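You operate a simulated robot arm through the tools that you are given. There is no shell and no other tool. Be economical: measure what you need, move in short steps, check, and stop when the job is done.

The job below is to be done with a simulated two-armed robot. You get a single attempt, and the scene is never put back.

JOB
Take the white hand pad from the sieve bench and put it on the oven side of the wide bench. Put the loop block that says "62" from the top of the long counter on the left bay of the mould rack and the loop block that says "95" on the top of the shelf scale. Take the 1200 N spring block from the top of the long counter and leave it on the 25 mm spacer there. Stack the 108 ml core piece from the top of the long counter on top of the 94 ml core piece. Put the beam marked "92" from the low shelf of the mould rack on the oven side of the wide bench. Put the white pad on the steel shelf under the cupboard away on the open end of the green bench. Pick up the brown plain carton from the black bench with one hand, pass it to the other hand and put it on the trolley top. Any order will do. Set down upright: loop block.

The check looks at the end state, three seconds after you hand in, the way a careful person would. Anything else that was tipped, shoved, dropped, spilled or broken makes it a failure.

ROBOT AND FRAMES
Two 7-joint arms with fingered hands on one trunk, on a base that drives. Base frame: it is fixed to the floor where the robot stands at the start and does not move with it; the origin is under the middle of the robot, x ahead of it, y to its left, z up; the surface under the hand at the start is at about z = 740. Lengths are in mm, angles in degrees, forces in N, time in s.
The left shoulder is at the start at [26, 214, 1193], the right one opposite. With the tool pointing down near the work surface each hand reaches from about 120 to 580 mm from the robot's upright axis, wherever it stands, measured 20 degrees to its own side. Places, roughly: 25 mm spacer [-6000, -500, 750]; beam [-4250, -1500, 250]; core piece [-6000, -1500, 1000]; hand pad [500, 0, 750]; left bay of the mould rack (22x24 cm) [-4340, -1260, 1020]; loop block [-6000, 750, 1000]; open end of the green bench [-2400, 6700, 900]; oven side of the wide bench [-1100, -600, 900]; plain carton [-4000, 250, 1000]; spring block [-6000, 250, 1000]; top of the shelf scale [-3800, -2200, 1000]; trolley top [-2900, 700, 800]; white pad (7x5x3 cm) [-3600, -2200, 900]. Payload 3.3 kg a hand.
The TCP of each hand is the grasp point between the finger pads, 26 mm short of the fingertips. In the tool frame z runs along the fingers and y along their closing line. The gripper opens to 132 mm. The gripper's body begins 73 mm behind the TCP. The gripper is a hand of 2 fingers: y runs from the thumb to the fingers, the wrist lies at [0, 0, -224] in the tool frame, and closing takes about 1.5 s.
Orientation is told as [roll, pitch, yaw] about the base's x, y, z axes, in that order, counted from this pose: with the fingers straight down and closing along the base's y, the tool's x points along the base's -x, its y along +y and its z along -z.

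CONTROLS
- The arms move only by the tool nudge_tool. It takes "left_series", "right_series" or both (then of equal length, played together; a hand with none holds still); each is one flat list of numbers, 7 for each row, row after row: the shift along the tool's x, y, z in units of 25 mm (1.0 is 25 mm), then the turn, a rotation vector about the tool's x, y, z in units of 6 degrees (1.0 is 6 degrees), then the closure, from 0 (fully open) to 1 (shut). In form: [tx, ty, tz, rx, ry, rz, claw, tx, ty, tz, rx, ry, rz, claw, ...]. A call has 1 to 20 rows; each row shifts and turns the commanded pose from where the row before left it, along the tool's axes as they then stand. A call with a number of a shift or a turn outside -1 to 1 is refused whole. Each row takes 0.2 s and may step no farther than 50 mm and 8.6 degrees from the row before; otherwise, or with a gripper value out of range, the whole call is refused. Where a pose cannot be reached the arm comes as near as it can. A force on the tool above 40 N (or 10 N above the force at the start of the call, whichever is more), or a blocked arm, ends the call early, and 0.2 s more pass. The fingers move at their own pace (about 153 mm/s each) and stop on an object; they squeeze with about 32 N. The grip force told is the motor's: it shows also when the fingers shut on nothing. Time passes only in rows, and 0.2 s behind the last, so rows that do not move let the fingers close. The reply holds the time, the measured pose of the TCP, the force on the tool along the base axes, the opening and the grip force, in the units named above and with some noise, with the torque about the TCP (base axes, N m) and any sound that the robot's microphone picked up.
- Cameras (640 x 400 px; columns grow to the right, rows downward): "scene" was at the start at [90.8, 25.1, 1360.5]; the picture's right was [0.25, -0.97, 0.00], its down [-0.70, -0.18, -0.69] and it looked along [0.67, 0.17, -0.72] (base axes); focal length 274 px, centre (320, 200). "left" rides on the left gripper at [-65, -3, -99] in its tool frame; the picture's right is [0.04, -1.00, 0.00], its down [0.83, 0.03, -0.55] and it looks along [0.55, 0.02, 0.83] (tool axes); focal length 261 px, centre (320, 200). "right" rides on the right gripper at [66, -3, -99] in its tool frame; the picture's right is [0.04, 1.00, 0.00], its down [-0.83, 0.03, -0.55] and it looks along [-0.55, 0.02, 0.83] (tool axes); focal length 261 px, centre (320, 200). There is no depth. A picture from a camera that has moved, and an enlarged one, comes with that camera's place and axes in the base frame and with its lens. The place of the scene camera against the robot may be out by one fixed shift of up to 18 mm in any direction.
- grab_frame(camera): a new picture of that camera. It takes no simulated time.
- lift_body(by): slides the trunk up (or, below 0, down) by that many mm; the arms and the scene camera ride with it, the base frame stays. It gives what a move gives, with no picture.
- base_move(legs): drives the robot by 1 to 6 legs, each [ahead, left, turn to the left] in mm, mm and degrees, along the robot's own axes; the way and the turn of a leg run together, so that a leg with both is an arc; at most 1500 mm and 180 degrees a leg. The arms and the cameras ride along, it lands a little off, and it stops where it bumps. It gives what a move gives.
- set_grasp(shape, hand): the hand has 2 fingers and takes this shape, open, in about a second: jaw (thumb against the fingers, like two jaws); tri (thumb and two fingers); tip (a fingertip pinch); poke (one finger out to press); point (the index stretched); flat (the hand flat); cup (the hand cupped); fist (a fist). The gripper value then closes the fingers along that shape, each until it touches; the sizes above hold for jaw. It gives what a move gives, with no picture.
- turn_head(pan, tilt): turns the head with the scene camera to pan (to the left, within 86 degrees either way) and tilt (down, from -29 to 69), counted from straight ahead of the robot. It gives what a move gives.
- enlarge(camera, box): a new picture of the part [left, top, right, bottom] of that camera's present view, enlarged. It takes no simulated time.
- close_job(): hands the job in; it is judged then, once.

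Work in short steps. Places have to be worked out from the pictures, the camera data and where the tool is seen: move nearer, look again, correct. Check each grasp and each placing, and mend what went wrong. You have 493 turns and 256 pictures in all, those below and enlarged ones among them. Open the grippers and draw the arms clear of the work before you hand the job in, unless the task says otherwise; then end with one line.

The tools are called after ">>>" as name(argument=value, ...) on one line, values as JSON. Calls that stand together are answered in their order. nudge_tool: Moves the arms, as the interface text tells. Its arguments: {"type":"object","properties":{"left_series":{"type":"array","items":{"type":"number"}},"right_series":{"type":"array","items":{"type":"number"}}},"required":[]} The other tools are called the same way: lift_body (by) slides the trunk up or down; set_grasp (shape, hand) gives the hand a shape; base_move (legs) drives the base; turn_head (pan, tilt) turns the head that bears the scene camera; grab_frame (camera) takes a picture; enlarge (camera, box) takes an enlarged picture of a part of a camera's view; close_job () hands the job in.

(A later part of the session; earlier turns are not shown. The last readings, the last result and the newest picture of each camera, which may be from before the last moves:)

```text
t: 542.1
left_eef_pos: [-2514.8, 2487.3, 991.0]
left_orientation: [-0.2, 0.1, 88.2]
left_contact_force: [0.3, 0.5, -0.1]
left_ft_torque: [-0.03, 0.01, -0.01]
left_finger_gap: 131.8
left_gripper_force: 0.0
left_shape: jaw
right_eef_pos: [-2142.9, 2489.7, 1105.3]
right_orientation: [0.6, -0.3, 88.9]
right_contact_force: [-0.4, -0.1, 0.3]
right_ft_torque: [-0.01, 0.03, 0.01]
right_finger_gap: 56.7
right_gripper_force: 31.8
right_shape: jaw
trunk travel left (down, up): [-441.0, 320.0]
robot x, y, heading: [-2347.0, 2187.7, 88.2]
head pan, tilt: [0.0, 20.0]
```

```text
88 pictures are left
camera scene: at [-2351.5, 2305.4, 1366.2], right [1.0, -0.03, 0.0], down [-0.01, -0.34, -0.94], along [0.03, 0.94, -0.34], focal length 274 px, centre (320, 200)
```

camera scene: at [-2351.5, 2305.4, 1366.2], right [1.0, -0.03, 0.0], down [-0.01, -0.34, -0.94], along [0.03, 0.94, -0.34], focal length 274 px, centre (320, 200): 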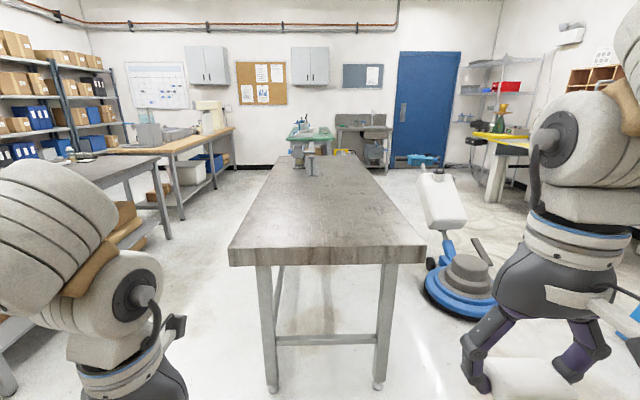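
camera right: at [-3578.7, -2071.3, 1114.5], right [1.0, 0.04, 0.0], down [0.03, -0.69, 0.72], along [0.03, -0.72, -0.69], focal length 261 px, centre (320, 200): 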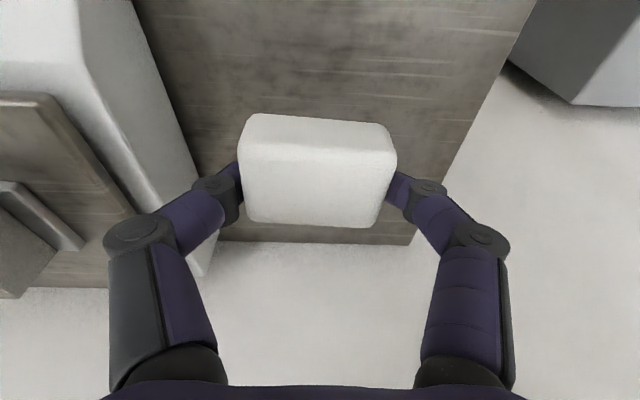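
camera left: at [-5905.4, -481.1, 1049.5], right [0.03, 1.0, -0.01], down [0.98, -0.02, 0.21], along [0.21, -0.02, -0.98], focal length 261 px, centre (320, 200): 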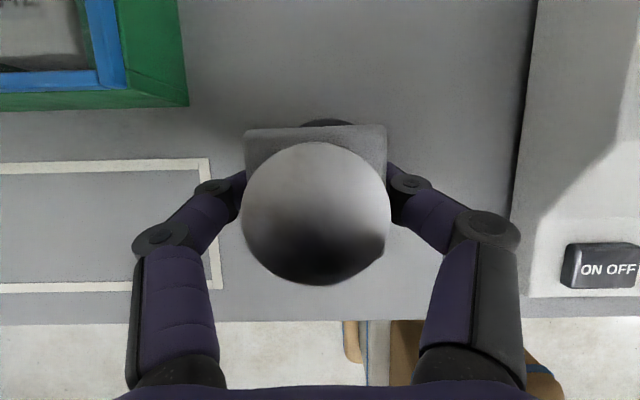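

A grey table is ahead, the green bench beyond it. I take the left corridor (x≈-3200).

>>> base_move(legs=[[0, 850, 1.8], [1450, 0, 0], [1350, 0, 0]])

>>> turn_head(pan=-25, tilt=22)

>>> grab_frame(camera="scene")

```text
t: 559.8
left_eef_pos: [-3428.4, 5284.7, 990.9]
left_orientation: [-0.2, 0.2, 91.2]
left_contact_force: [0.2, 0.4, 0.4]
left_ft_torque: [0.0, 0.0, 0.02]
left_finger_gap: 131.8
left_gripper_force: 0.0
left_shape: jaw
right_eef_pos: [-3055.8, 5306.7, 1105.6]
right_orientation: [0.5, -0.3, 92.0]
right_contact_force: [0.5, -0.1, -0.8]
right_ft_torque: [0.05, -0.03, 0.0]
right_finger_gap: 56.8
right_gripper_force: 32.2
right_shape: jaw
trunk travel left (down, up): [-441.0, 320.0]
robot x, y, heading: [-3248.1, 4989.5, 91.3]
head pan, tilt: [0.0, 20.0]
```

```text
t: 560.7
left_eef_pos: [-3429.0, 5282.8, 990.3]
left_orientation: [-0.1, 0.3, 91.3]
left_contact_force: [0.4, 0.1, 0.1]
left_ft_torque: [-0.02, 0.04, -0.03]
left_finger_gap: 131.8
left_gripper_force: 0.0
left_shape: jaw
right_eef_pos: [-3056.0, 5306.6, 1106.0]
right_orientation: [0.5, -0.3, 92.0]
right_contact_force: [-0.7, -0.5, -0.5]
right_ft_torque: [0.0, -0.03, 0.04]
right_finger_gap: 56.7
right_gripper_force: 31.8
right_shape: jaw
trunk travel left (down, up): [-441.0, 320.0]
robot x, y, heading: [-3247.9, 4988.4, 91.1]
head pan, tilt: [-25.0, 22.0]
```

```text
87 pictures are left
camera scene: at [-3215.0, 5102.9, 1363.0], right [0.92, -0.4, 0.0], down [-0.15, -0.34, -0.93], along [0.37, 0.85, -0.37], focal length 274 px, centre (320, 200)
```

scene: 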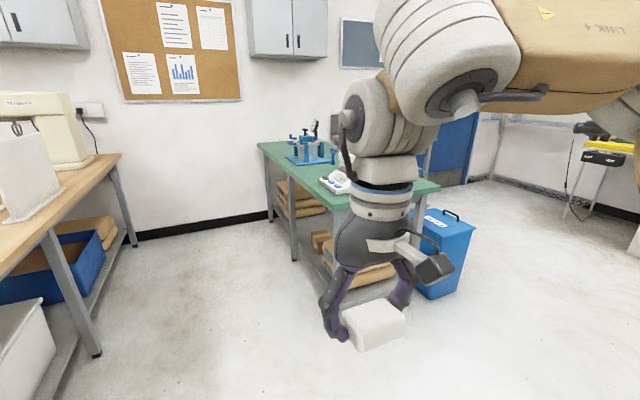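

Green bench spans about x −2700…−2117, y 6100…7640. I move nearer for a clear view of its top.

>>> base_move(legs=[[350, -750, -1]])

>>> turn_head(pan=3, tilt=28)

>>> grab_frame(camera="scene")

```text
t: 565.1
left_eef_pos: [-2697.4, 5650.7, 990.8]
left_orientation: [-0.2, 0.2, 91.3]
left_contact_force: [-0.2, -0.7, 0.6]
left_ft_torque: [0.0, 0.03, 0.02]
left_finger_gap: 131.8
left_gripper_force: 0.1
left_shape: jaw
right_eef_pos: [-2325.3, 5674.1, 1105.6]
right_orientation: [0.7, -0.4, 92.0]
right_contact_force: [-0.1, 0.7, -0.4]
right_ft_torque: [-0.01, -0.01, 0.01]
right_finger_gap: 56.6
right_gripper_force: 32.1
right_shape: jaw
trunk travel left (down, up): [-441.0, 320.0]
robot x, y, heading: [-2520.6, 5357.6, 91.3]
head pan, tilt: [-25.0, 22.0]
```

```text
t: 566.0
left_eef_pos: [-2697.9, 5651.0, 988.8]
left_orientation: [-0.2, 0.2, 91.2]
left_contact_force: [1.0, -0.1, -0.7]
left_ft_torque: [0.0, 0.01, -0.01]
left_finger_gap: 131.9
left_gripper_force: 0.0
left_shape: jaw
right_eef_pos: [-2326.8, 5672.7, 1105.8]
right_orientation: [0.6, -0.3, 92.0]
right_contact_force: [0.2, 1.2, -1.6]
right_ft_torque: [-0.02, -0.01, -0.03]
right_finger_gap: 56.9
right_gripper_force: 31.8
right_shape: jaw
trunk travel left (down, up): [-441.0, 320.0]
robot x, y, heading: [-2518.0, 5357.8, 91.5]
head pan, tilt: [3.0, 28.0]
```

```text
86 pictures are left
camera scene: at [-2529.2, 5475.8, 1353.3], right [1.0, 0.08, 0.0], down [0.04, -0.47, -0.88], along [-0.07, 0.88, -0.47], focal length 274 px, centre (320, 200)
```

scene: 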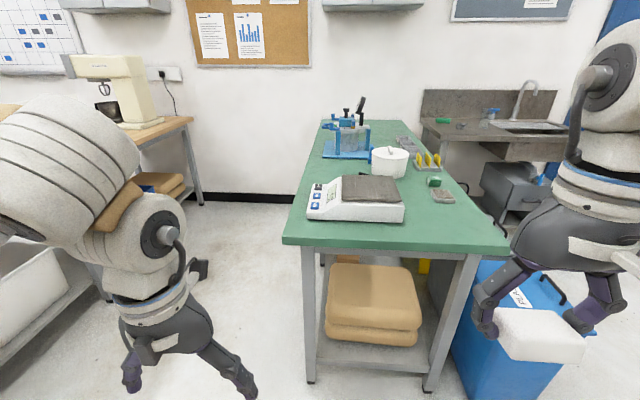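

The near end of the bench is free beside and before the scale. I zoom to check for markings and clutter.

>>> enlarge(camera="scene", box=[270, 90, 530, 260])

```text
2.35 times, centred on (400, 175) of scene
camera zoom: at [-2529.2, 5475.8, 1353.3], right [1.0, 0.08, 0.0], down [0.04, -0.47, -0.88], along [-0.07, 0.88, -0.47], focal length 645 px, centre (132, 259)
```

zoom: 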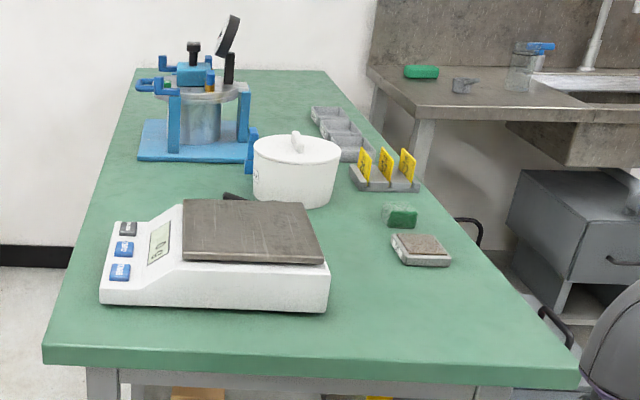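

The near (open) end is free right of the scale. I raise the left hand, restore the 13° tilt of the right hand so the pad lies flat, and drive up.

>>> nudge_tool(left_series=[0, 0, -1, 0, 0, 0, 0, 0, 0, -1, 0, 0, 0, 0, 0, 0, -1, 0, 0, 0, 0, 0, 0, -1, 0, 0, 0, 0], right_series=[0, 0, -0.3, 0, -0.52, 0, 1, 0, 0, -0.3, 0, -0.52, 0, 1, 0, 0, -0.3, 0, -0.52, 0, 1, 0, 0, 0, 0, -0.52, 0, 1])

>>> base_move(legs=[[500, -110, -1.3]])

>>> turn_head(pan=-10, tilt=45)

>>> grab_frame(camera="scene")

```text
t: 567.0
left_eef_pos: [-2699.2, 5651.5, 1091.0]
left_orientation: [-0.1, 0.1, 91.3]
left_contact_force: [-0.2, 0.0, 0.3]
left_ft_torque: [0.0, 0.02, 0.01]
left_finger_gap: 132.1
left_gripper_force: 0.1
left_shape: jaw
right_eef_pos: [-2325.1, 5670.8, 1128.0]
right_orientation: [0.6, -12.9, 91.8]
right_contact_force: [0.2, -0.3, -1.0]
right_ft_torque: [0.03, 0.03, 0.02]
right_finger_gap: 56.8
right_gripper_force: 32.0
right_shape: jaw
trunk travel left (down, up): [-441.0, 320.0]
robot x, y, heading: [-2519.3, 5358.4, 91.2]
head pan, tilt: [3.0, 28.0]
```

```text
t: 570.0
left_eef_pos: [-2588.8, 6165.4, 1089.7]
left_orientation: [-0.3, 0.2, 90.1]
left_contact_force: [-0.5, 0.2, -0.3]
left_ft_torque: [-0.02, -0.02, 0.0]
left_finger_gap: 131.9
left_gripper_force: 0.2
left_shape: jaw
right_eef_pos: [-2215.1, 6177.5, 1126.9]
right_orientation: [0.5, -12.8, 90.8]
right_contact_force: [0.2, 0.1, 0.1]
right_ft_torque: [-0.03, -0.01, 0.01]
right_finger_gap: 56.8
right_gripper_force: 31.9
right_shape: jaw
trunk travel left (down, up): [-441.0, 320.0]
robot x, y, heading: [-2411.8, 5868.5, 90.4]
head pan, tilt: [3.0, 28.0]
```

```text
t: 570.8
left_eef_pos: [-2589.2, 6164.8, 1091.1]
left_orientation: [-0.3, 0.1, 90.2]
left_contact_force: [0.2, -0.1, 0.1]
left_ft_torque: [-0.01, -0.01, 0.0]
left_finger_gap: 131.7
left_gripper_force: 0.0
left_shape: jaw
right_eef_pos: [-2215.1, 6177.0, 1128.9]
right_orientation: [0.6, -12.8, 90.8]
right_contact_force: [-0.7, 0.0, 0.8]
right_ft_torque: [0.02, 0.0, 0.02]
right_finger_gap: 56.9
right_gripper_force: 32.3
right_shape: jaw
trunk travel left (down, up): [-441.0, 320.0]
robot x, y, heading: [-2410.4, 5868.8, 90.3]
head pan, tilt: [-10.0, 45.0]
```

```text
84 pictures are left
camera scene: at [-2404.1, 5975.5, 1327.6], right [0.99, -0.17, 0.0], down [-0.12, -0.7, -0.71], along [0.12, 0.7, -0.71], focal length 274 px, centre (320, 200)
```

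scene: 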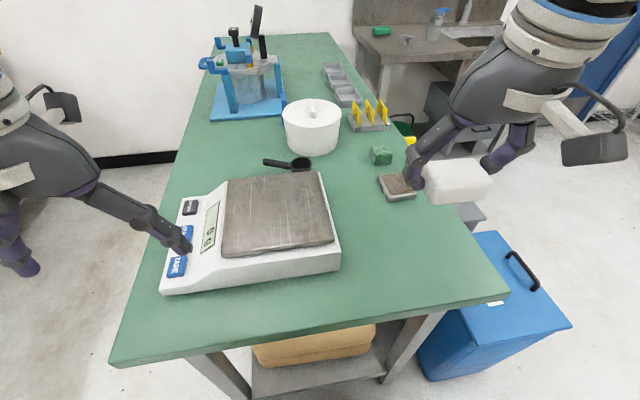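

Free spot at about [-2190,6250]. I move the right hand there and lower it by the arm (the left hand hovers over the scale, so the trunk stays).

>>> nudge_tool(right_series=[-0.97, -0.27, 0.2, 0, 0, 0, 1, -0.97, -0.27, 0.2, 0, 0, 0, 1, -0.97, -0.27, 0.2, 0, 0, 0, 1, 0.2, 0, 0.97, 0, 0, 0, 1, 0.2, 0, 0.97, 0, 0, 0, 1, 0.2, 0, 0.97, 0, 0, 0, 1, 0.2, 0, 0.97, 0, 0, 0, 1, 0.2, 0, 0.97, 0, 0, 0, 1, 0.2, 0, 0.97, 0, 0, 0, 1, 0.2, 0, 0.97, 0, 0, 0, 1])

>>> grab_frame(camera="scene")

```text
t: 573.0
left_eef_pos: [-2587.4, 6165.3, 1088.8]
left_orientation: [-0.2, 0.1, 90.1]
left_contact_force: [-0.3, 0.3, -1.5]
left_ft_torque: [0.01, 0.01, -0.03]
left_finger_gap: 132.0
left_gripper_force: 0.0
left_shape: jaw
right_eef_pos: [-2199.7, 6255.7, 956.7]
right_orientation: [0.5, -12.8, 90.7]
right_contact_force: [-0.5, -0.1, -1.2]
right_ft_torque: [0.01, 0.02, 0.0]
right_finger_gap: 56.7
right_gripper_force: 32.6
right_shape: jaw
trunk travel left (down, up): [-441.0, 320.0]
robot x, y, heading: [-2413.7, 5867.7, 90.2]
head pan, tilt: [-10.0, 45.0]
```

```text
83 pictures are left
camera scene: at [-2403.8, 5975.7, 1327.5], right [0.99, -0.17, 0.0], down [-0.12, -0.7, -0.71], along [0.12, 0.7, -0.71], focal length 274 px, centre (320, 200)
```

scene: 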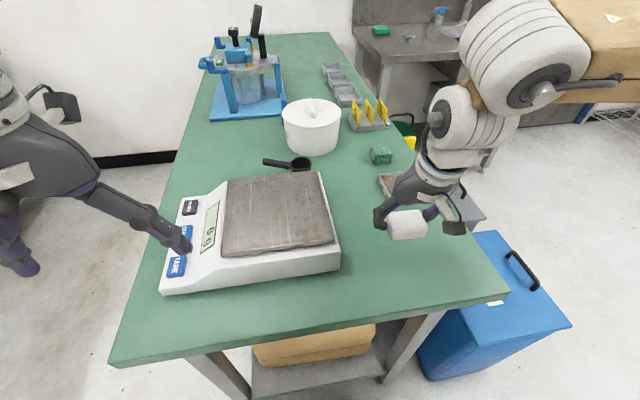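

Lower 62 mm then creep.

>>> nudge_tool(right_series=[0.2, 0, 0.97, 0, 0, 0, 1, 0.2, 0, 0.97, 0, 0, 0, 1, 0.1, 0, 0.5, 0, 0, 0, 1, 0, 0, 0, 0, 0, 0, 1])

>>> nudge_tool(right_series=[0.03, 0, 0.16, 0, 0, 0, 1, 0.03, 0, 0.16, 0, 0, 0, 1, 0.03, 0, 0.16, 0, 0, 0, 1, 0.03, 0, 0.16, 0, 0, 0, 1])

>>> enlarge(camera="scene", box=[350, 170, 490, 290])

```text
t: 574.0
left_eef_pos: [-2588.4, 6166.1, 1090.2]
left_orientation: [-0.2, 0.1, 90.1]
left_contact_force: [-0.6, -0.6, -0.4]
left_ft_torque: [-0.01, -0.01, 0.01]
left_finger_gap: 131.6
left_gripper_force: 0.0
left_shape: jaw
right_eef_pos: [-2200.9, 6258.3, 894.8]
right_orientation: [0.5, -12.8, 90.9]
right_contact_force: [0.3, -0.1, -0.4]
right_ft_torque: [-0.03, 0.02, -0.03]
right_finger_gap: 56.6
right_gripper_force: 31.8
right_shape: jaw
trunk travel left (down, up): [-441.0, 320.0]
robot x, y, heading: [-2414.9, 5866.7, 90.2]
head pan, tilt: [-10.0, 45.0]
```

```text
t: 574.9
left_eef_pos: [-2589.7, 6164.2, 1091.7]
left_orientation: [-0.3, 0.0, 90.1]
left_contact_force: [0.6, 0.2, -0.3]
left_ft_torque: [-0.03, 0.0, -0.01]
left_finger_gap: 131.9
left_gripper_force: 0.0
left_shape: jaw
right_eef_pos: [-2199.6, 6259.3, 886.8]
right_orientation: [0.7, -13.6, 90.8]
right_contact_force: [1.1, -5.7, 24.3]
right_ft_torque: [-0.1, -0.98, -0.24]
right_finger_gap: 56.9
right_gripper_force: 31.9
right_shape: jaw
trunk travel left (down, up): [-441.0, 320.0]
robot x, y, heading: [-2411.2, 5866.3, 90.2]
head pan, tilt: [-10.0, 45.0]
stopped in row 4 (right hand): the force on the tool passed its limit at 47 N (the readings are from after the stop); the commanded pose is now the measured one
```

```text
3.33 times, centred on (420, 230) of scene
camera zoom: at [-2404.6, 5973.4, 1327.9], right [0.99, -0.17, 0.0], down [-0.12, -0.7, -0.71], along [0.12, 0.7, -0.71], focal length 914 px, centre (-13, 100)
```

zoom: 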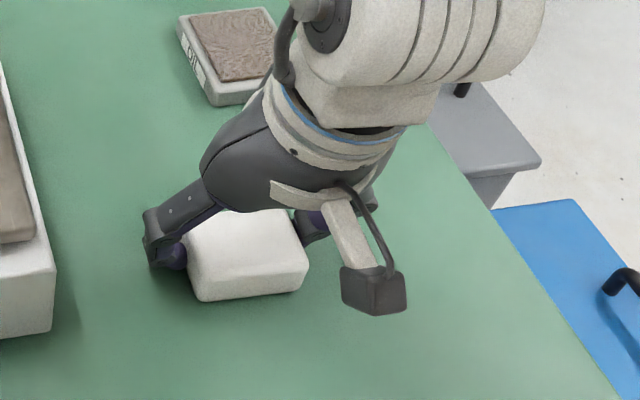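

On the bench. Release and rise, then step back.

>>> nudge_tool(right_series=[0, 0, 0, 0, 0, 0, 0.5, 0, 0, 0, 0, 0, 0, 0.3, 0, 0, 0, 0, 0, 0, 0.3, -0.2, 0, -0.97, 0, 0, 0, 0.3, -0.2, 0, -0.97, 0, 0, 0, 0.3, -0.2, 0, -0.97, 0, 0, 0, 0.3, -0.2, 0, -0.97, 0, 0, 0, 0.3, -0.2, 0, -0.97, 0, 0, 0, 0.3, -0.2, 0, -0.97, 0, 0, 0, 0.3])

>>> base_move(legs=[[-450, 0, 0]])

>>> grab_frame(camera="scene")

```text
t: 576.9
left_eef_pos: [-2590.9, 6165.4, 1090.3]
left_orientation: [-0.1, 0.1, 90.1]
left_contact_force: [-0.1, -0.8, 1.4]
left_ft_torque: [0.01, -0.01, 0.0]
left_finger_gap: 132.0
left_gripper_force: 0.0
left_shape: jaw
right_eef_pos: [-2197.1, 6254.4, 1032.1]
right_orientation: [0.5, -13.3, 90.8]
right_contact_force: [0.9, -0.2, -0.9]
right_ft_torque: [0.01, 0.01, 0.01]
right_finger_gap: 92.1
right_gripper_force: 0.1
right_shape: jaw
trunk travel left (down, up): [-441.0, 320.0]
robot x, y, heading: [-2411.9, 5871.7, 90.1]
head pan, tilt: [-10.0, 45.0]
```

```text
t: 579.7
left_eef_pos: [-2587.9, 5711.9, 1090.9]
left_orientation: [-0.2, 0.1, 90.4]
left_contact_force: [0.3, -0.5, 0.3]
left_ft_torque: [0.0, -0.04, -0.02]
left_finger_gap: 131.9
left_gripper_force: 0.2
left_shape: jaw
right_eef_pos: [-2195.6, 5803.7, 1031.9]
right_orientation: [0.7, -13.3, 91.2]
right_contact_force: [0.6, -1.1, 0.5]
right_ft_torque: [0.0, 0.0, 0.0]
right_finger_gap: 92.0
right_gripper_force: 0.1
right_shape: jaw
trunk travel left (down, up): [-441.0, 320.0]
robot x, y, heading: [-2405.6, 5416.3, 90.7]
head pan, tilt: [-10.0, 45.0]
```

```text
81 pictures are left
camera scene: at [-2401.9, 5523.0, 1327.6], right [0.99, -0.17, 0.0], down [-0.12, -0.7, -0.71], along [0.12, 0.7, -0.71], focal length 274 px, centre (320, 200)
```

scene: 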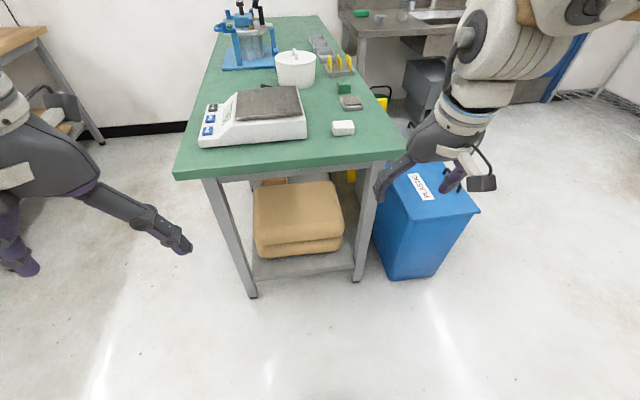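

Pad delivered. Now back for the beam by the same path.

>>> nudge_tool(right_series=[1, 0, -0.6, 0, 0.55, 0, 0, 1, 0, -0.6, 0, 0.55, 0, 0, 1, 0, -0.6, 0, 0.55, 0, 0, 0.8, 0, -0.6, 0, 0.55, 0, 0])

>>> base_move(legs=[[0, 820, 0], [-1450, 0, 0], [-1450, 0, 0], [-330, 0, 0]])

>>> base_move(legs=[[0, 0, 89], [-860, 0, 0], [0, 1360, 0]])

```text
t: 580.7
left_eef_pos: [-2587.0, 5711.6, 1089.9]
left_orientation: [-0.2, 0.1, 90.4]
left_contact_force: [0.1, -0.2, 0.7]
left_ft_torque: [-0.02, -0.01, -0.01]
left_finger_gap: 132.2
left_gripper_force: 0.1
left_shape: jaw
right_eef_pos: [-2192.9, 5702.7, 1074.6]
right_orientation: [0.5, 0.1, 91.2]
right_contact_force: [0.6, 0.2, -0.5]
right_ft_torque: [-0.02, -0.01, 0.04]
right_finger_gap: 132.4
right_gripper_force: 0.0
right_shape: jaw
trunk travel left (down, up): [-441.0, 320.0]
robot x, y, heading: [-2411.0, 5414.6, 90.3]
head pan, tilt: [-10.0, 45.0]
```

```text
t: 600.4
left_eef_pos: [-3342.3, 2469.4, 1090.7]
left_orientation: [-0.3, 0.1, 91.8]
left_contact_force: [0.6, 0.3, -0.2]
left_ft_torque: [0.01, -0.01, 0.03]
left_finger_gap: 131.8
left_gripper_force: 0.2
left_shape: jaw
right_eef_pos: [-2948.7, 2467.8, 1075.4]
right_orientation: [0.7, -0.1, 92.6]
right_contact_force: [0.6, -0.1, -0.1]
right_ft_torque: [0.01, 0.01, -0.02]
right_finger_gap: 132.0
right_gripper_force: 0.2
right_shape: jaw
trunk travel left (down, up): [-441.0, 320.0]
robot x, y, heading: [-3159.0, 2173.3, 91.7]
head pan, tilt: [-10.0, 45.0]
```

```text
t: 615.1
left_eef_pos: [-2589.3, 675.7, 1089.9]
left_orientation: [-0.2, 0.1, 179.4]
left_contact_force: [-0.4, 0.5, 0.3]
left_ft_torque: [0.04, -0.01, 0.03]
left_finger_gap: 131.9
left_gripper_force: 0.0
left_shape: jaw
right_eef_pos: [-2573.6, 1069.3, 1077.2]
right_orientation: [0.7, 0.0, -179.8]
right_contact_force: [0.0, -0.9, 0.2]
right_ft_torque: [0.01, -0.01, -0.01]
right_finger_gap: 131.8
right_gripper_force: 0.1
right_shape: jaw
trunk travel left (down, up): [-441.0, 320.0]
robot x, y, heading: [-2288.4, 847.2, 179.4]
head pan, tilt: [-10.0, 45.0]
```

>>> base_move(legs=[[0, 380, 0.6], [90, 175, 0], [90, 165, 0], [640, 20, 0]])

>>> base_move(legs=[[80, 1050, 0], [150, 450, 0]])

>>> turn_head(pan=0, tilt=40)

>>> grab_frame(camera="scene")

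```text
t: 623.0
left_eef_pos: [-3407.3, -54.2, 1090.7]
left_orientation: [-0.2, 0.2, 179.2]
left_contact_force: [-0.1, -0.8, 0.1]
left_ft_torque: [-0.04, 0.0, -0.03]
left_finger_gap: 131.6
left_gripper_force: 0.1
left_shape: jaw
right_eef_pos: [-3390.9, 338.9, 1076.4]
right_orientation: [0.6, -0.1, -179.9]
right_contact_force: [-0.6, 0.2, -0.2]
right_ft_torque: [0.01, -0.02, 0.02]
right_finger_gap: 131.9
right_gripper_force: 0.0
right_shape: jaw
trunk travel left (down, up): [-441.0, 320.0]
robot x, y, heading: [-3105.3, 121.0, 179.4]
head pan, tilt: [-10.0, 45.0]
```

```text
t: 630.9
left_eef_pos: [-3659.9, -1563.5, 1089.8]
left_orientation: [-0.2, 0.2, 179.2]
left_contact_force: [-0.1, -1.0, 0.2]
left_ft_torque: [-0.02, 0.02, -0.02]
left_finger_gap: 131.7
left_gripper_force: 0.0
left_shape: jaw
right_eef_pos: [-3643.4, -1169.1, 1076.3]
right_orientation: [0.6, -0.1, -179.8]
right_contact_force: [-0.3, -0.4, 0.2]
right_ft_torque: [0.02, 0.0, -0.01]
right_finger_gap: 132.0
right_gripper_force: 0.1
right_shape: jaw
trunk travel left (down, up): [-441.0, 320.0]
robot x, y, heading: [-3359.3, -1392.1, 179.5]
head pan, tilt: [-10.0, 45.0]
```

```text
t: 631.6
left_eef_pos: [-3660.0, -1564.2, 1091.3]
left_orientation: [-0.3, 0.1, 179.3]
left_contact_force: [0.4, 0.9, -0.6]
left_ft_torque: [-0.01, -0.01, -0.02]
left_finger_gap: 132.0
left_gripper_force: 0.0
left_shape: jaw
right_eef_pos: [-3642.1, -1168.5, 1077.0]
right_orientation: [0.6, -0.1, -179.9]
right_contact_force: [0.3, 0.6, -0.3]
right_ft_torque: [0.0, -0.02, 0.01]
right_finger_gap: 131.9
right_gripper_force: 0.0
right_shape: jaw
trunk travel left (down, up): [-441.0, 320.0]
robot x, y, heading: [-3359.1, -1387.5, 179.3]
head pan, tilt: [0.0, 40.0]
```

```text
80 pictures are left
camera scene: at [-3472.3, -1383.9, 1334.8], right [0.01, 1.0, 0.0], down [0.64, -0.01, -0.77], along [-0.77, 0.01, -0.64], focal length 274 px, centre (320, 200)
```

scene: 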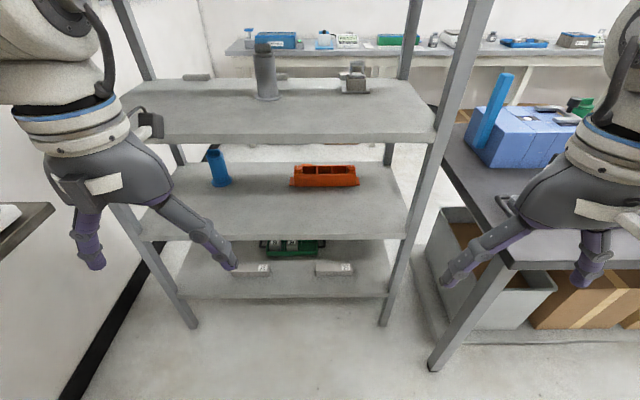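

Both beams are near this edge of the low shelf. Zoom.

>>> enlarge(camera="scene", box=[160, 220, 400, 330])

```text
2.67 times, centred on (280, 275) of scene
camera zoom: at [-3472.3, -1383.9, 1334.8], right [0.01, 1.0, 0.0], down [0.64, -0.01, -0.77], along [-0.77, 0.01, -0.64], focal length 731 px, centre (427, 0)
```

zoom: 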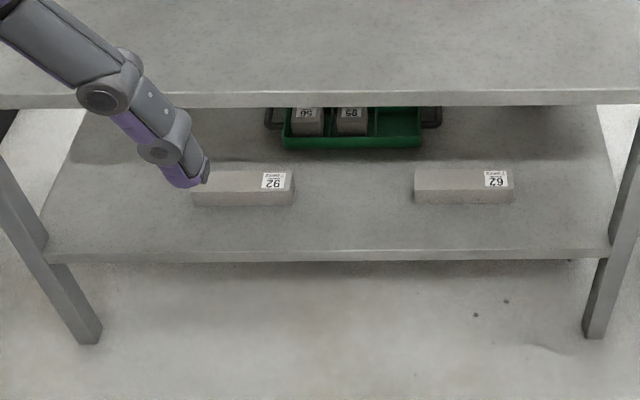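

Geometry: shelf z≈310, beam 92 centre ≈[-4197,-1680,330], 89 mm inside the edge. I'll use the right hand pointing left and 40° below horizontal, closing across x; the left arm hangs low so its elbow clears the steel shelf. First set both arm postures here.

>>> nudge_tool(left_series=[0, 0, 1, 0, 0, 0, 0, 0, 0, 1, 0, 0, 0, 0, 0, 0, 1, 0, 0, 0, 0, 0, 0, 1, 0, 0, 0, 0, 0, 0, 1, 0, 0, 0, 0, 0, 0, 1, 0, 0, 0, 0, 0, 0, 1, 0, 0, 0, 0, 0, 0, 1, 0, 0, 0, 0, 0, 0, 1, 0, 0, 0, 0, 0, 0, 1, 0, 0, 0, 0, 0, 0, 1, 0, 0, 0, 0, 0, 0, 1, 0, 0, 0, 0, 0, 0, 1, 0, 0, 0, 0, 0, 0, 1, 0, 0, 0, 0, 0, 0, 1, 0, 0, 0, 0], right_series=[-1, 0, 0, 0, 0, 0, 0, -1, 0, 0, 0, 0, 0, 0, -1, 0, 0, 0, 0, 0, 0, -1, 0, 0, 0, 0, 0, 0, 0, 0, 0, 0, 0, 0.95, 0, 0, 0, 0, 0, 0, 0.95, 0, 0, 0, 0, 0, 0, 0.95, 0, 0, 0, 0, 0, 0, 0.95, 0, 0, 0, 0, 0, 0, 0.95, 0, 0, 0, 0, 0, 0, 0.95, 0, 0, 0, 0, 0, 0, 0.95, 0, 0, 0, 0, 0, 0, 0.95, 0, 0, 0, 0, 0, 0, 0.95, 0, 0, 0, 0, 0, 0, 0.95, 0, 0, 0, 0, 0, 0, 0.95, 0])

>>> nudge_tool(right_series=[0, 0, 0, 0, 0.95, 0.3, 0, 0, 0, 0, 0, 0.95, 0.3, 0, 0, 0, 0, 0, 0.95, 0.3, 0, 0, 0, 0, 0, 0.95, 0.3, 0, 0, 0, 0, 0, 0.95, 0.3, 0, 0, 0, 0, 0, 0.95, 0.3, 0, 0, 0, 0, 0, 0.95, 0, 0, 0, 0, 0, 0, 0.95, 0, 0])

>>> grab_frame(camera="scene")

```text
t: 634.8
left_eef_pos: [-3657.8, -1561.3, 715.8]
left_orientation: [-0.2, 0.1, 179.2]
left_contact_force: [-0.7, 0.2, -0.1]
left_ft_torque: [-0.02, 0.01, 0.04]
left_finger_gap: 131.9
left_gripper_force: 0.2
left_shape: jaw
right_eef_pos: [-3741.6, -1168.8, 1075.8]
right_orientation: [0.5, 0.5, 117.2]
right_contact_force: [-0.6, -0.5, -0.3]
right_ft_torque: [0.01, 0.01, 0.02]
right_finger_gap: 131.7
right_gripper_force: 0.1
right_shape: jaw
trunk travel left (down, up): [-441.0, 320.0]
robot x, y, heading: [-3356.3, -1388.2, 179.4]
head pan, tilt: [0.0, 40.0]
```

```text
t: 636.6
left_eef_pos: [-3658.0, -1561.8, 714.5]
left_orientation: [-0.2, 0.1, 179.2]
left_contact_force: [0.5, 0.7, -0.5]
left_ft_torque: [0.0, -0.01, -0.01]
left_finger_gap: 131.9
left_gripper_force: 0.1
left_shape: jaw
right_eef_pos: [-3742.6, -1168.3, 1077.8]
right_orientation: [-4.1, 46.1, 104.4]
right_contact_force: [-0.4, 0.3, 0.0]
right_ft_torque: [-0.01, 0.01, 0.0]
right_finger_gap: 131.8
right_gripper_force: 0.1
right_shape: jaw
trunk travel left (down, up): [-441.0, 320.0]
robot x, y, heading: [-3358.3, -1387.9, 179.3]
head pan, tilt: [0.0, 40.0]
```

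```text
78 pictures are left
camera scene: at [-3472.6, -1383.6, 1334.8], right [0.01, 1.0, 0.0], down [0.64, -0.01, -0.77], along [-0.77, 0.01, -0.64], focal length 274 px, centre (320, 200)
```

scene: 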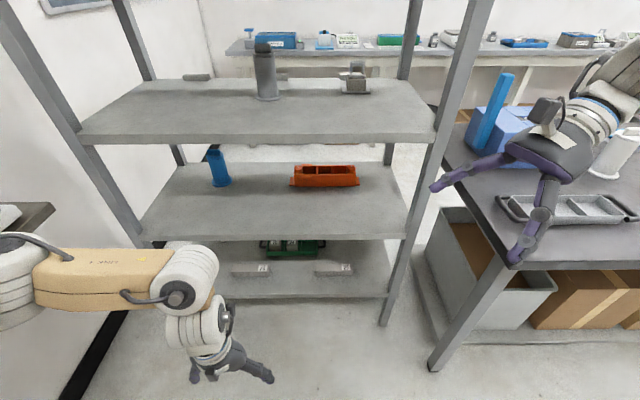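

Postures work. I correct the right hand's yaw, lower the left hand further, and move the right hand to the relative grasp position (in front of the robot, low).

>>> nudge_tool(right_series=[0, 0, 0, -0.7, 0.05, 0.67, 0, 0, 0, 0, -0.7, 0.05, 0.67, 0, 0, 0, 0, -0.7, 0.05, 0.67, 0.2, 0, 0, 0, 0, 0, 0, 0.3, 0, 0, 0, 0, 0, 0, 0.4, 0, 0, 0, 0, 0, 0, 0.4, 0, 0, 0, 0, 0, 0, 0.4, 0, 0, 0, 0, 0, 0, 0.4], left_series=[0.25, 0, 0.92, 0, 0, 0, 0, 0.25, 0, 0.92, 0, 0, 0, 0, 0.25, 0, 0.92, 0, 0, 0, 0, 0.25, 0, 0.92, 0, 0, 0, 0, 0.25, 0, 0.92, 0, 0, 0, 0, 0.25, 0, 0.92, 0, 0, 0, 0, 0.25, 0, 0.92, 0, 0, 0, 0, 0.25, 0, 0.92, 0, 0, 0, 0])

>>> nudge_tool(right_series=[0.12, 0.065, 0.93, 0, 0, 0, 0.4, 0.12, 0.065, 0.93, 0, 0, 0, 0.4, 0.12, 0.065, 0.93, 0, 0, 0, 0.4, 0.12, 0.065, 0.93, 0, 0, 0, 0.4, 0.12, 0.065, 0.93, 0, 0, 0, 0.4, 0.12, 0.065, 0.93, 0, 0, 0, 0.4, 0.12, 0.065, 0.93, 0, 0, 0, 0.4, 0.12, 0.065, 0.93, 0, 0, 0, 0.4, 0.12, 0.065, 0.93, 0, 0, 0, 0.4, 0.12, 0.065, 0.93, 0, 0, 0, 0.4, 0.12, 0.065, 0.93, 0, 0, 0, 0.4, 0.12, 0.065, 0.93, 0, 0, 0, 0.4])

>>> grab_frame(camera="scene")

```text
t: 638.4
left_eef_pos: [-3607.6, -1560.3, 531.3]
left_orientation: [-0.2, 0.1, 179.2]
left_contact_force: [0.6, 0.0, -0.5]
left_ft_torque: [-0.01, 0.02, 0.02]
left_finger_gap: 131.9
left_gripper_force: 0.1
left_shape: jaw
right_eef_pos: [-3741.8, -1168.9, 1075.7]
right_orientation: [-3.9, 46.0, 86.9]
right_contact_force: [0.8, 0.0, 0.0]
right_ft_torque: [-0.03, 0.03, 0.0]
right_finger_gap: 80.0
right_gripper_force: 0.1
right_shape: jaw
trunk travel left (down, up): [-441.0, 320.0]
robot x, y, heading: [-3363.2, -1390.1, 179.1]
head pan, tilt: [0.0, 40.0]
```

```text
t: 641.0
left_eef_pos: [-3608.9, -1560.7, 531.7]
left_orientation: [-0.2, 0.2, 179.2]
left_contact_force: [-0.5, 1.4, 0.2]
left_ft_torque: [-0.03, -0.01, -0.04]
left_finger_gap: 131.6
left_gripper_force: 0.1
left_shape: jaw
right_eef_pos: [-3755.5, -1395.5, 907.9]
right_orientation: [-4.0, 45.9, 86.9]
right_contact_force: [0.2, -0.1, -0.3]
right_ft_torque: [0.01, 0.02, 0.01]
right_finger_gap: 79.6
right_gripper_force: 0.1
right_shape: jaw
trunk travel left (down, up): [-441.0, 320.0]
robot x, y, heading: [-3364.9, -1391.5, 179.4]
head pan, tilt: [0.0, 40.0]
```

```text
77 pictures are left
camera scene: at [-3472.5, -1384.3, 1334.8], right [0.01, 1.0, 0.0], down [0.64, -0.01, -0.77], along [-0.77, 0.01, -0.64], focal length 274 px, centre (320, 200)
```

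scene: 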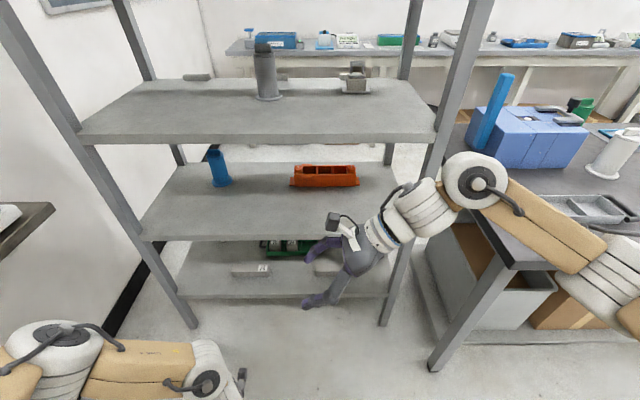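

>>> nudge_tool(right_series=[0.12, 0.065, 0.93, 0, 0, 0, 0.4, 0.12, 0.065, 0.93, 0, 0, 0, 0.4, 0.12, 0.065, 0.93, 0, 0, 0, 0.4, 0.12, 0.065, 0.93, 0, 0, 0, 0.4, 0.12, 0.065, 0.93, 0, 0, 0, 0.4])

>>> lift_body(by=-400)

>>> base_move(legs=[[150, 185, 0.6]])

>>> grab_frame(camera="scene")

>>> grab_frame(camera="right")

```text
t: 642.2
left_eef_pos: [-3609.1, -1560.8, 531.1]
left_orientation: [-0.2, 0.1, 179.2]
left_contact_force: [0.6, -0.7, 0.1]
left_ft_torque: [-0.02, 0.01, 0.0]
left_finger_gap: 131.8
left_gripper_force: 0.1
left_shape: jaw
right_eef_pos: [-3758.9, -1489.0, 839.4]
right_orientation: [-4.0, 45.8, 86.9]
right_contact_force: [0.0, -0.7, 0.0]
right_ft_torque: [0.01, -0.01, -0.01]
right_finger_gap: 79.9
right_gripper_force: 0.1
right_shape: jaw
trunk travel left (down, up): [-441.0, 320.0]
robot x, y, heading: [-3363.0, -1390.5, 179.1]
head pan, tilt: [0.0, 40.0]
```

```text
t: 644.9
left_eef_pos: [-3605.6, -1561.3, 217.7]
left_orientation: [-0.4, 0.7, 179.1]
left_contact_force: [1.1, -4.6, 18.5]
left_ft_torque: [1.43, -0.01, -0.06]
left_finger_gap: 131.6
left_gripper_force: 0.1
left_shape: jaw
right_eef_pos: [-3757.5, -1489.0, 522.3]
right_orientation: [-4.8, 46.0, 86.1]
right_contact_force: [-0.1, 0.0, 0.1]
right_ft_torque: [0.0, 0.02, 0.02]
right_finger_gap: 79.7
right_gripper_force: 0.0
right_shape: jaw
trunk travel left (down, up): [-129.0, 632.0]
robot x, y, heading: [-3358.5, -1389.1, 179.3]
head pan, tilt: [0.0, 40.0]
stopped: the force on the tool passed its limit at 67 N (the readings are from after the stop); the commanded pose is now the measured one
```

```text
t: 646.6
left_eef_pos: [-3757.8, -1745.3, 218.6]
left_orientation: [-0.1, 0.7, 179.9]
left_contact_force: [1.4, -4.6, 18.8]
left_ft_torque: [1.46, 0.0, -0.09]
left_finger_gap: 131.9
left_gripper_force: 0.1
left_shape: jaw
right_eef_pos: [-3909.9, -1675.2, 523.5]
right_orientation: [-4.7, 46.0, 87.1]
right_contact_force: [-0.1, -0.1, 0.4]
right_ft_torque: [0.01, 0.02, -0.03]
right_finger_gap: 79.8
right_gripper_force: 0.0
right_shape: jaw
trunk travel left (down, up): [-129.0, 632.0]
robot x, y, heading: [-3515.3, -1572.2, -179.6]
head pan, tilt: [0.0, 40.0]
```

```text
76 pictures are left
camera scene: at [-3697.0, -1566.2, 1017.5], right [0.0, 1.0, 0.0], down [0.64, 0.0, -0.77], along [-0.77, 0.0, -0.64], focal length 274 px, centre (320, 200)
```

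scene: 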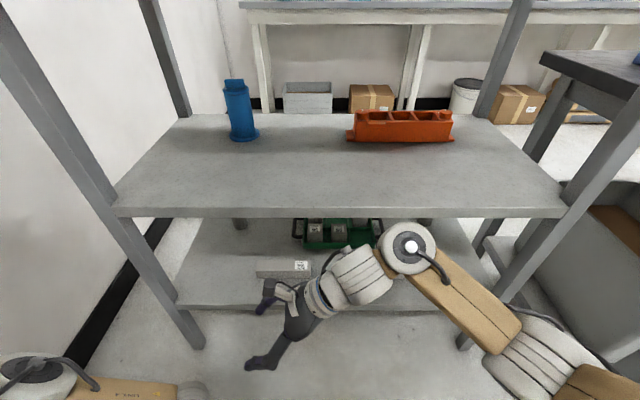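

```text
75 pictures are left
camera right: at [-3916.0, -1650.0, 639.1], right [-1.0, -0.04, -0.03], down [-0.03, 0.98, -0.22], along [0.04, -0.22, -0.98], focal length 261 px, centre (320, 200)
```

right: 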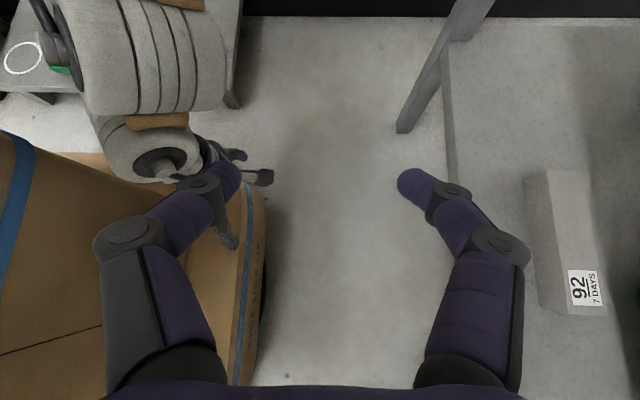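

The left fingertips pressed on the robot's own base. I raise the left hand, and set the right hand further ahead so the robot can stay ~480 mm from the beam.

>>> nudge_tool(left_series=[0, 0, -1, 0, 0, 0, 0, 0, 0, -1, 0, 0, 0, 0, 0, 0, -1, 0, 0, 0, 0, 0, 0, -1, 0, 0, 0, 0, 0, 0, -1, 0, 0, 0, 0, 0, 0, -1, 0, 0, 0, 0, 0, 0, -1, 0, 0, 0, 0], right_series=[-0.31, 0.5, -0.33, 0, 0, 0, 0.4, -0.31, 0.5, -0.33, 0, 0, 0, 0.4, -0.31, 0.5, -0.33, 0, 0, 0, 0.4, -0.31, 0.5, -0.33, 0, 0, 0, 0.4, -0.31, 0.5, -0.33, 0, 0, 0, 0.4, -0.31, 0.5, -0.33, 0, 0, 0, 0.4, -0.31, 0.6, -0.33, 0, 0, 0, 0.4])

>>> lift_body(by=-124)

>>> grab_frame(camera="right")

```text
t: 648.2
left_eef_pos: [-3758.9, -1746.5, 394.7]
left_orientation: [-0.2, 0.7, 179.9]
left_contact_force: [-0.6, 0.5, -0.5]
left_ft_torque: [-0.02, -0.04, -0.02]
left_finger_gap: 132.0
left_gripper_force: 0.1
left_shape: jaw
right_eef_pos: [-4001.3, -1596.7, 518.3]
right_orientation: [-4.9, 45.9, 87.1]
right_contact_force: [1.2, -0.6, -1.0]
right_ft_torque: [0.01, 0.01, 0.01]
right_finger_gap: 79.6
right_gripper_force: 0.0
right_shape: jaw
trunk travel left (down, up): [-129.0, 632.0]
robot x, y, heading: [-3511.9, -1574.9, -180.0]
head pan, tilt: [0.0, 40.0]
```

```text
t: 649.8
left_eef_pos: [-3758.7, -1745.8, 270.1]
left_orientation: [-0.2, 0.8, 179.8]
left_contact_force: [-0.5, -0.1, -0.8]
left_ft_torque: [-0.01, -0.05, 0.03]
left_finger_gap: 131.7
left_gripper_force: 0.2
left_shape: jaw
right_eef_pos: [-4000.3, -1596.0, 394.9]
right_orientation: [-4.8, 45.8, 87.0]
right_contact_force: [0.5, 0.3, 0.1]
right_ft_torque: [0.01, 0.01, -0.01]
right_finger_gap: 79.9
right_gripper_force: 0.0
right_shape: jaw
trunk travel left (down, up): [-5.0, 756.0]
robot x, y, heading: [-3511.3, -1568.0, -180.0]
head pan, tilt: [0.0, 40.0]
```

```text
74 pictures are left
camera right: at [-4007.0, -1571.5, 510.5], right [-1.0, -0.04, -0.03], down [-0.03, 0.98, -0.22], along [0.04, -0.22, -0.98], focal length 261 px, centre (320, 200)
```

right: 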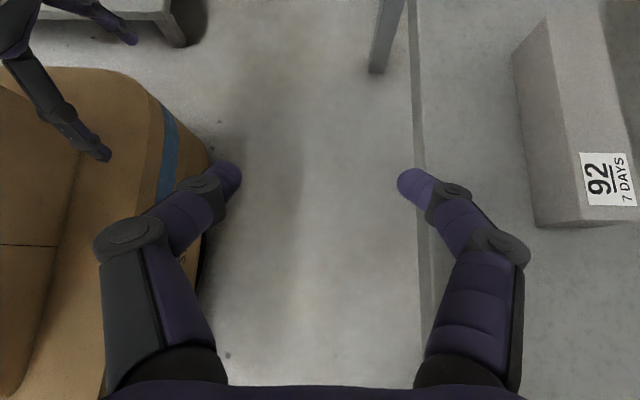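

Beam centre ≈[-4182,-1675]. I drive 182 ahead and 79 left so the open fingers hover over it.

>>> base_move(legs=[[100, 79, 0], [78, 0, 0]])

>>> grab_frame(camera="right")

>>> grab_frame(camera="scene")

```text
t: 651.7
left_eef_pos: [-3904.3, -1827.5, 271.6]
left_orientation: [0.0, 1.5, -179.9]
left_contact_force: [0.6, 0.0, 0.1]
left_ft_torque: [0.0, 0.02, 0.0]
left_finger_gap: 131.9
left_gripper_force: 0.1
left_shape: jaw
right_eef_pos: [-4153.1, -1677.3, 391.8]
right_orientation: [-5.4, 45.7, 87.2]
right_contact_force: [0.3, -0.2, -0.5]
right_ft_torque: [0.01, 0.02, 0.02]
right_finger_gap: 79.6
right_gripper_force: 0.1
right_shape: jaw
trunk travel left (down, up): [-5.0, 756.0]
robot x, y, heading: [-3670.4, -1651.5, -179.2]
head pan, tilt: [0.0, 40.0]
stopped in leg 2: the robot was blocked; the commanded pose is now the measured one
```

```text
73 pictures are left
camera right: at [-4160.5, -1653.9, 507.9], right [-1.0, -0.05, -0.04], down [-0.04, 0.98, -0.21], along [0.05, -0.21, -0.98], focal length 261 px, centre (320, 200)
```

right: 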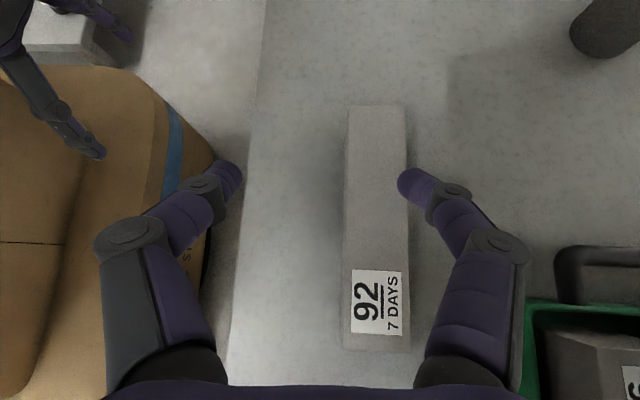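

```text
72 pictures are left
camera scene: at [-3899.8, -1645.3, 888.2], right [-0.01, 1.0, 0.0], down [0.64, 0.01, -0.77], along [-0.77, -0.01, -0.64], focal length 274 px, centre (320, 200)
```

scene: 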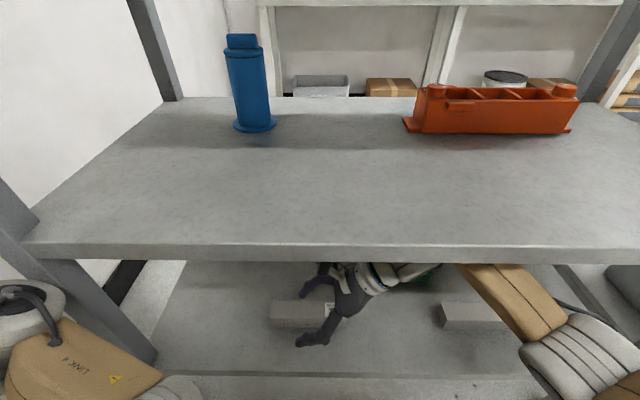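

The left elbow touched the rack post. I back 12 mm, tuck the left hand, and do the last 45 mm with the right arm.

>>> base_move(legs=[[-12, 0, 0]])

>>> nudge_tool(right_series=[0, 0.62, 0, 0, 0, 0, 0.4, 0, 0.62, 0, 0, 0, 0, 0.4, 0, 0.6, 0, 0, 0, 0, 0.4, 0, 0, 0, 0, 0, 0, 0.4], left_series=[0.8, 0, 0, 0, 0, 0, 0, 0.8, 0, 0, 0, 0, 0, 0, 0, 0, 0, 0, 0, 0, 0, 0, 0, 0, 0, 0, 0, 0])

>>> grab_frame(camera="right")

```text
t: 652.5
left_eef_pos: [-3894.2, -1827.5, 267.2]
left_orientation: [-0.2, 2.0, -180.0]
left_contact_force: [0.1, -0.6, -0.9]
left_ft_torque: [-0.02, 0.03, 0.0]
left_finger_gap: 132.1
left_gripper_force: 0.1
left_shape: jaw
right_eef_pos: [-4144.5, -1676.4, 387.1]
right_orientation: [-6.1, 45.4, 86.6]
right_contact_force: [0.5, 0.4, -0.2]
right_ft_torque: [0.0, 0.0, 0.02]
right_finger_gap: 79.6
right_gripper_force: 0.1
right_shape: jaw
trunk travel left (down, up): [-5.0, 756.0]
robot x, y, heading: [-3665.1, -1653.8, -179.3]
head pan, tilt: [0.0, 40.0]
```

```text
t: 653.5
left_eef_pos: [-3854.4, -1828.1, 268.6]
left_orientation: [-0.2, 2.0, -179.9]
left_contact_force: [-0.8, 0.1, 0.1]
left_ft_torque: [0.01, 0.01, 0.0]
left_finger_gap: 132.2
left_gripper_force: 0.1
left_shape: jaw
right_eef_pos: [-4191.9, -1679.4, 383.5]
right_orientation: [-6.1, 45.6, 86.6]
right_contact_force: [0.1, 0.9, -0.7]
right_ft_torque: [0.0, -0.01, 0.03]
right_finger_gap: 79.7
right_gripper_force: 0.1
right_shape: jaw
trunk travel left (down, up): [-5.0, 756.0]
robot x, y, heading: [-3662.9, -1649.9, -179.2]
head pan, tilt: [0.0, 40.0]
```

```text
71 pictures are left
camera right: at [-4199.0, -1654.7, 498.5], right [-1.0, -0.05, -0.05], down [-0.04, 0.98, -0.21], along [0.05, -0.21, -0.98], focal length 261 px, centre (320, 200)
```

right: 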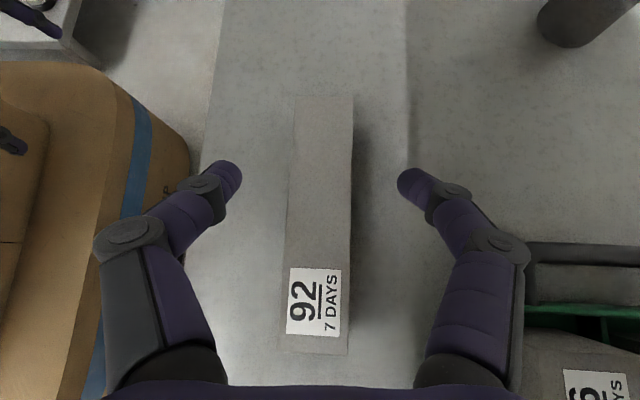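

Centred between the fingers. Descend 43 mm and grip.

>>> nudge_tool(right_series=[-0.4, 0, 0.39, 0, 0, 0, 0.4, -0.4, 0, 0.39, 0, 0, 0, 0.4, -0.4, 0, 0.39, 0, 0, 0, 0.4, 0, 0, 0, 0, 0, 0, 0.4])

>>> grab_frame(camera="right")

```text
t: 654.5
left_eef_pos: [-3854.4, -1828.2, 266.9]
left_orientation: [-0.2, 2.0, -180.1]
left_contact_force: [0.1, 0.5, -0.3]
left_ft_torque: [0.03, -0.02, -0.02]
left_finger_gap: 131.7
left_gripper_force: 0.1
left_shape: jaw
right_eef_pos: [-4187.3, -1679.4, 341.3]
right_orientation: [-6.1, 45.5, 86.6]
right_contact_force: [0.3, -0.3, -1.1]
right_ft_torque: [0.01, 0.03, -0.01]
right_finger_gap: 79.4
right_gripper_force: 0.1
right_shape: jaw
trunk travel left (down, up): [-5.0, 756.0]
robot x, y, heading: [-3657.1, -1649.1, -179.3]
head pan, tilt: [0.0, 40.0]
```

```text
70 pictures are left
camera right: at [-4195.2, -1655.3, 456.8], right [-1.0, -0.05, -0.05], down [-0.03, 0.98, -0.21], along [0.05, -0.21, -0.98], focal length 261 px, centre (320, 200)
```

right: 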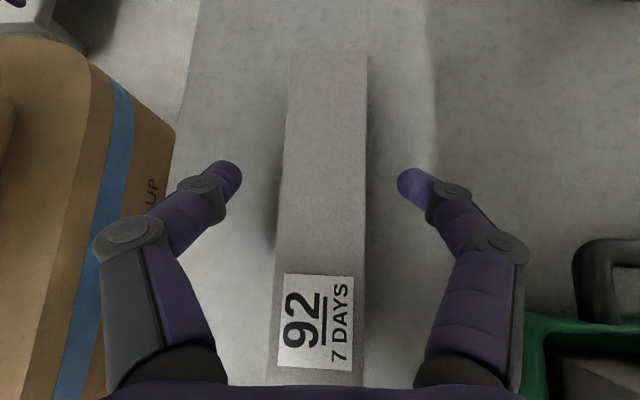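

Beam top seems at ≈330 (shelf ≈290). Lower 15 more, then close.

>>> nudge_tool(right_series=[-0.22, 0, 0.21, 0, 0, 0, 0.4, -0.22, 0, 0.21, 0, 0, 0, 0.4, 0, 0, 0, 0, 0, 0, 0.5, 0, 0, 0, 0, 0, 0, 1, 0, 0, 0, 0, 0, 0, 1, 0, 0, 0, 0, 0, 0, 1])

>>> nudge_tool(right_series=[0.4, 0, -0.39, 0, 0, 0, 1, 0.4, 0, -0.39, 0, 0, 0, 1, 0.4, 0, -0.39, 0, 0, 0, 1, 0.4, 0, -0.39, 0, 0, 0, 1])

>>> grab_frame(camera="right")

```text
t: 655.9
left_eef_pos: [-3853.7, -1827.8, 267.3]
left_orientation: [-0.3, 2.0, -179.9]
left_contact_force: [1.0, -0.2, 0.4]
left_ft_torque: [-0.02, 0.02, 0.01]
left_finger_gap: 131.8
left_gripper_force: 0.0
left_shape: jaw
right_eef_pos: [-4184.9, -1678.2, 325.6]
right_orientation: [-6.1, 45.5, 86.7]
right_contact_force: [-0.2, -1.8, -0.5]
right_ft_torque: [0.04, 0.1, -0.01]
right_finger_gap: 33.3
right_gripper_force: 32.1
right_shape: jaw
trunk travel left (down, up): [-5.0, 756.0]
robot x, y, heading: [-3659.6, -1646.2, -179.3]
head pan, tilt: [0.0, 40.0]
```

```text
t: 656.9
left_eef_pos: [-3854.1, -1827.9, 267.7]
left_orientation: [-0.2, 2.2, -179.9]
left_contact_force: [0.0, 0.4, -0.2]
left_ft_torque: [0.02, 0.03, 0.03]
left_finger_gap: 131.8
left_gripper_force: 0.0
left_shape: jaw
right_eef_pos: [-4190.4, -1680.0, 382.3]
right_orientation: [-6.1, 45.5, 86.5]
right_contact_force: [1.4, 0.8, -5.9]
right_ft_torque: [0.03, -0.02, -0.02]
right_finger_gap: 33.5
right_gripper_force: 31.8
right_shape: jaw
trunk travel left (down, up): [-5.0, 756.0]
robot x, y, heading: [-3662.8, -1649.5, -179.2]
head pan, tilt: [0.0, 40.0]
```

```text
69 pictures are left
camera right: at [-4198.9, -1655.9, 498.0], right [-1.0, -0.05, -0.05], down [-0.04, 0.98, -0.21], along [0.05, -0.21, -0.98], focal length 261 px, centre (320, 200)
```

right: 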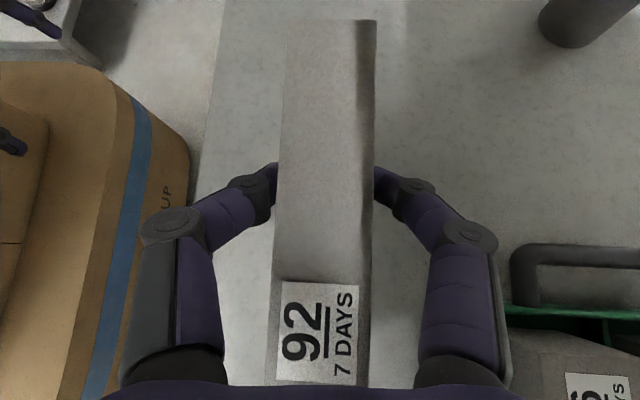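

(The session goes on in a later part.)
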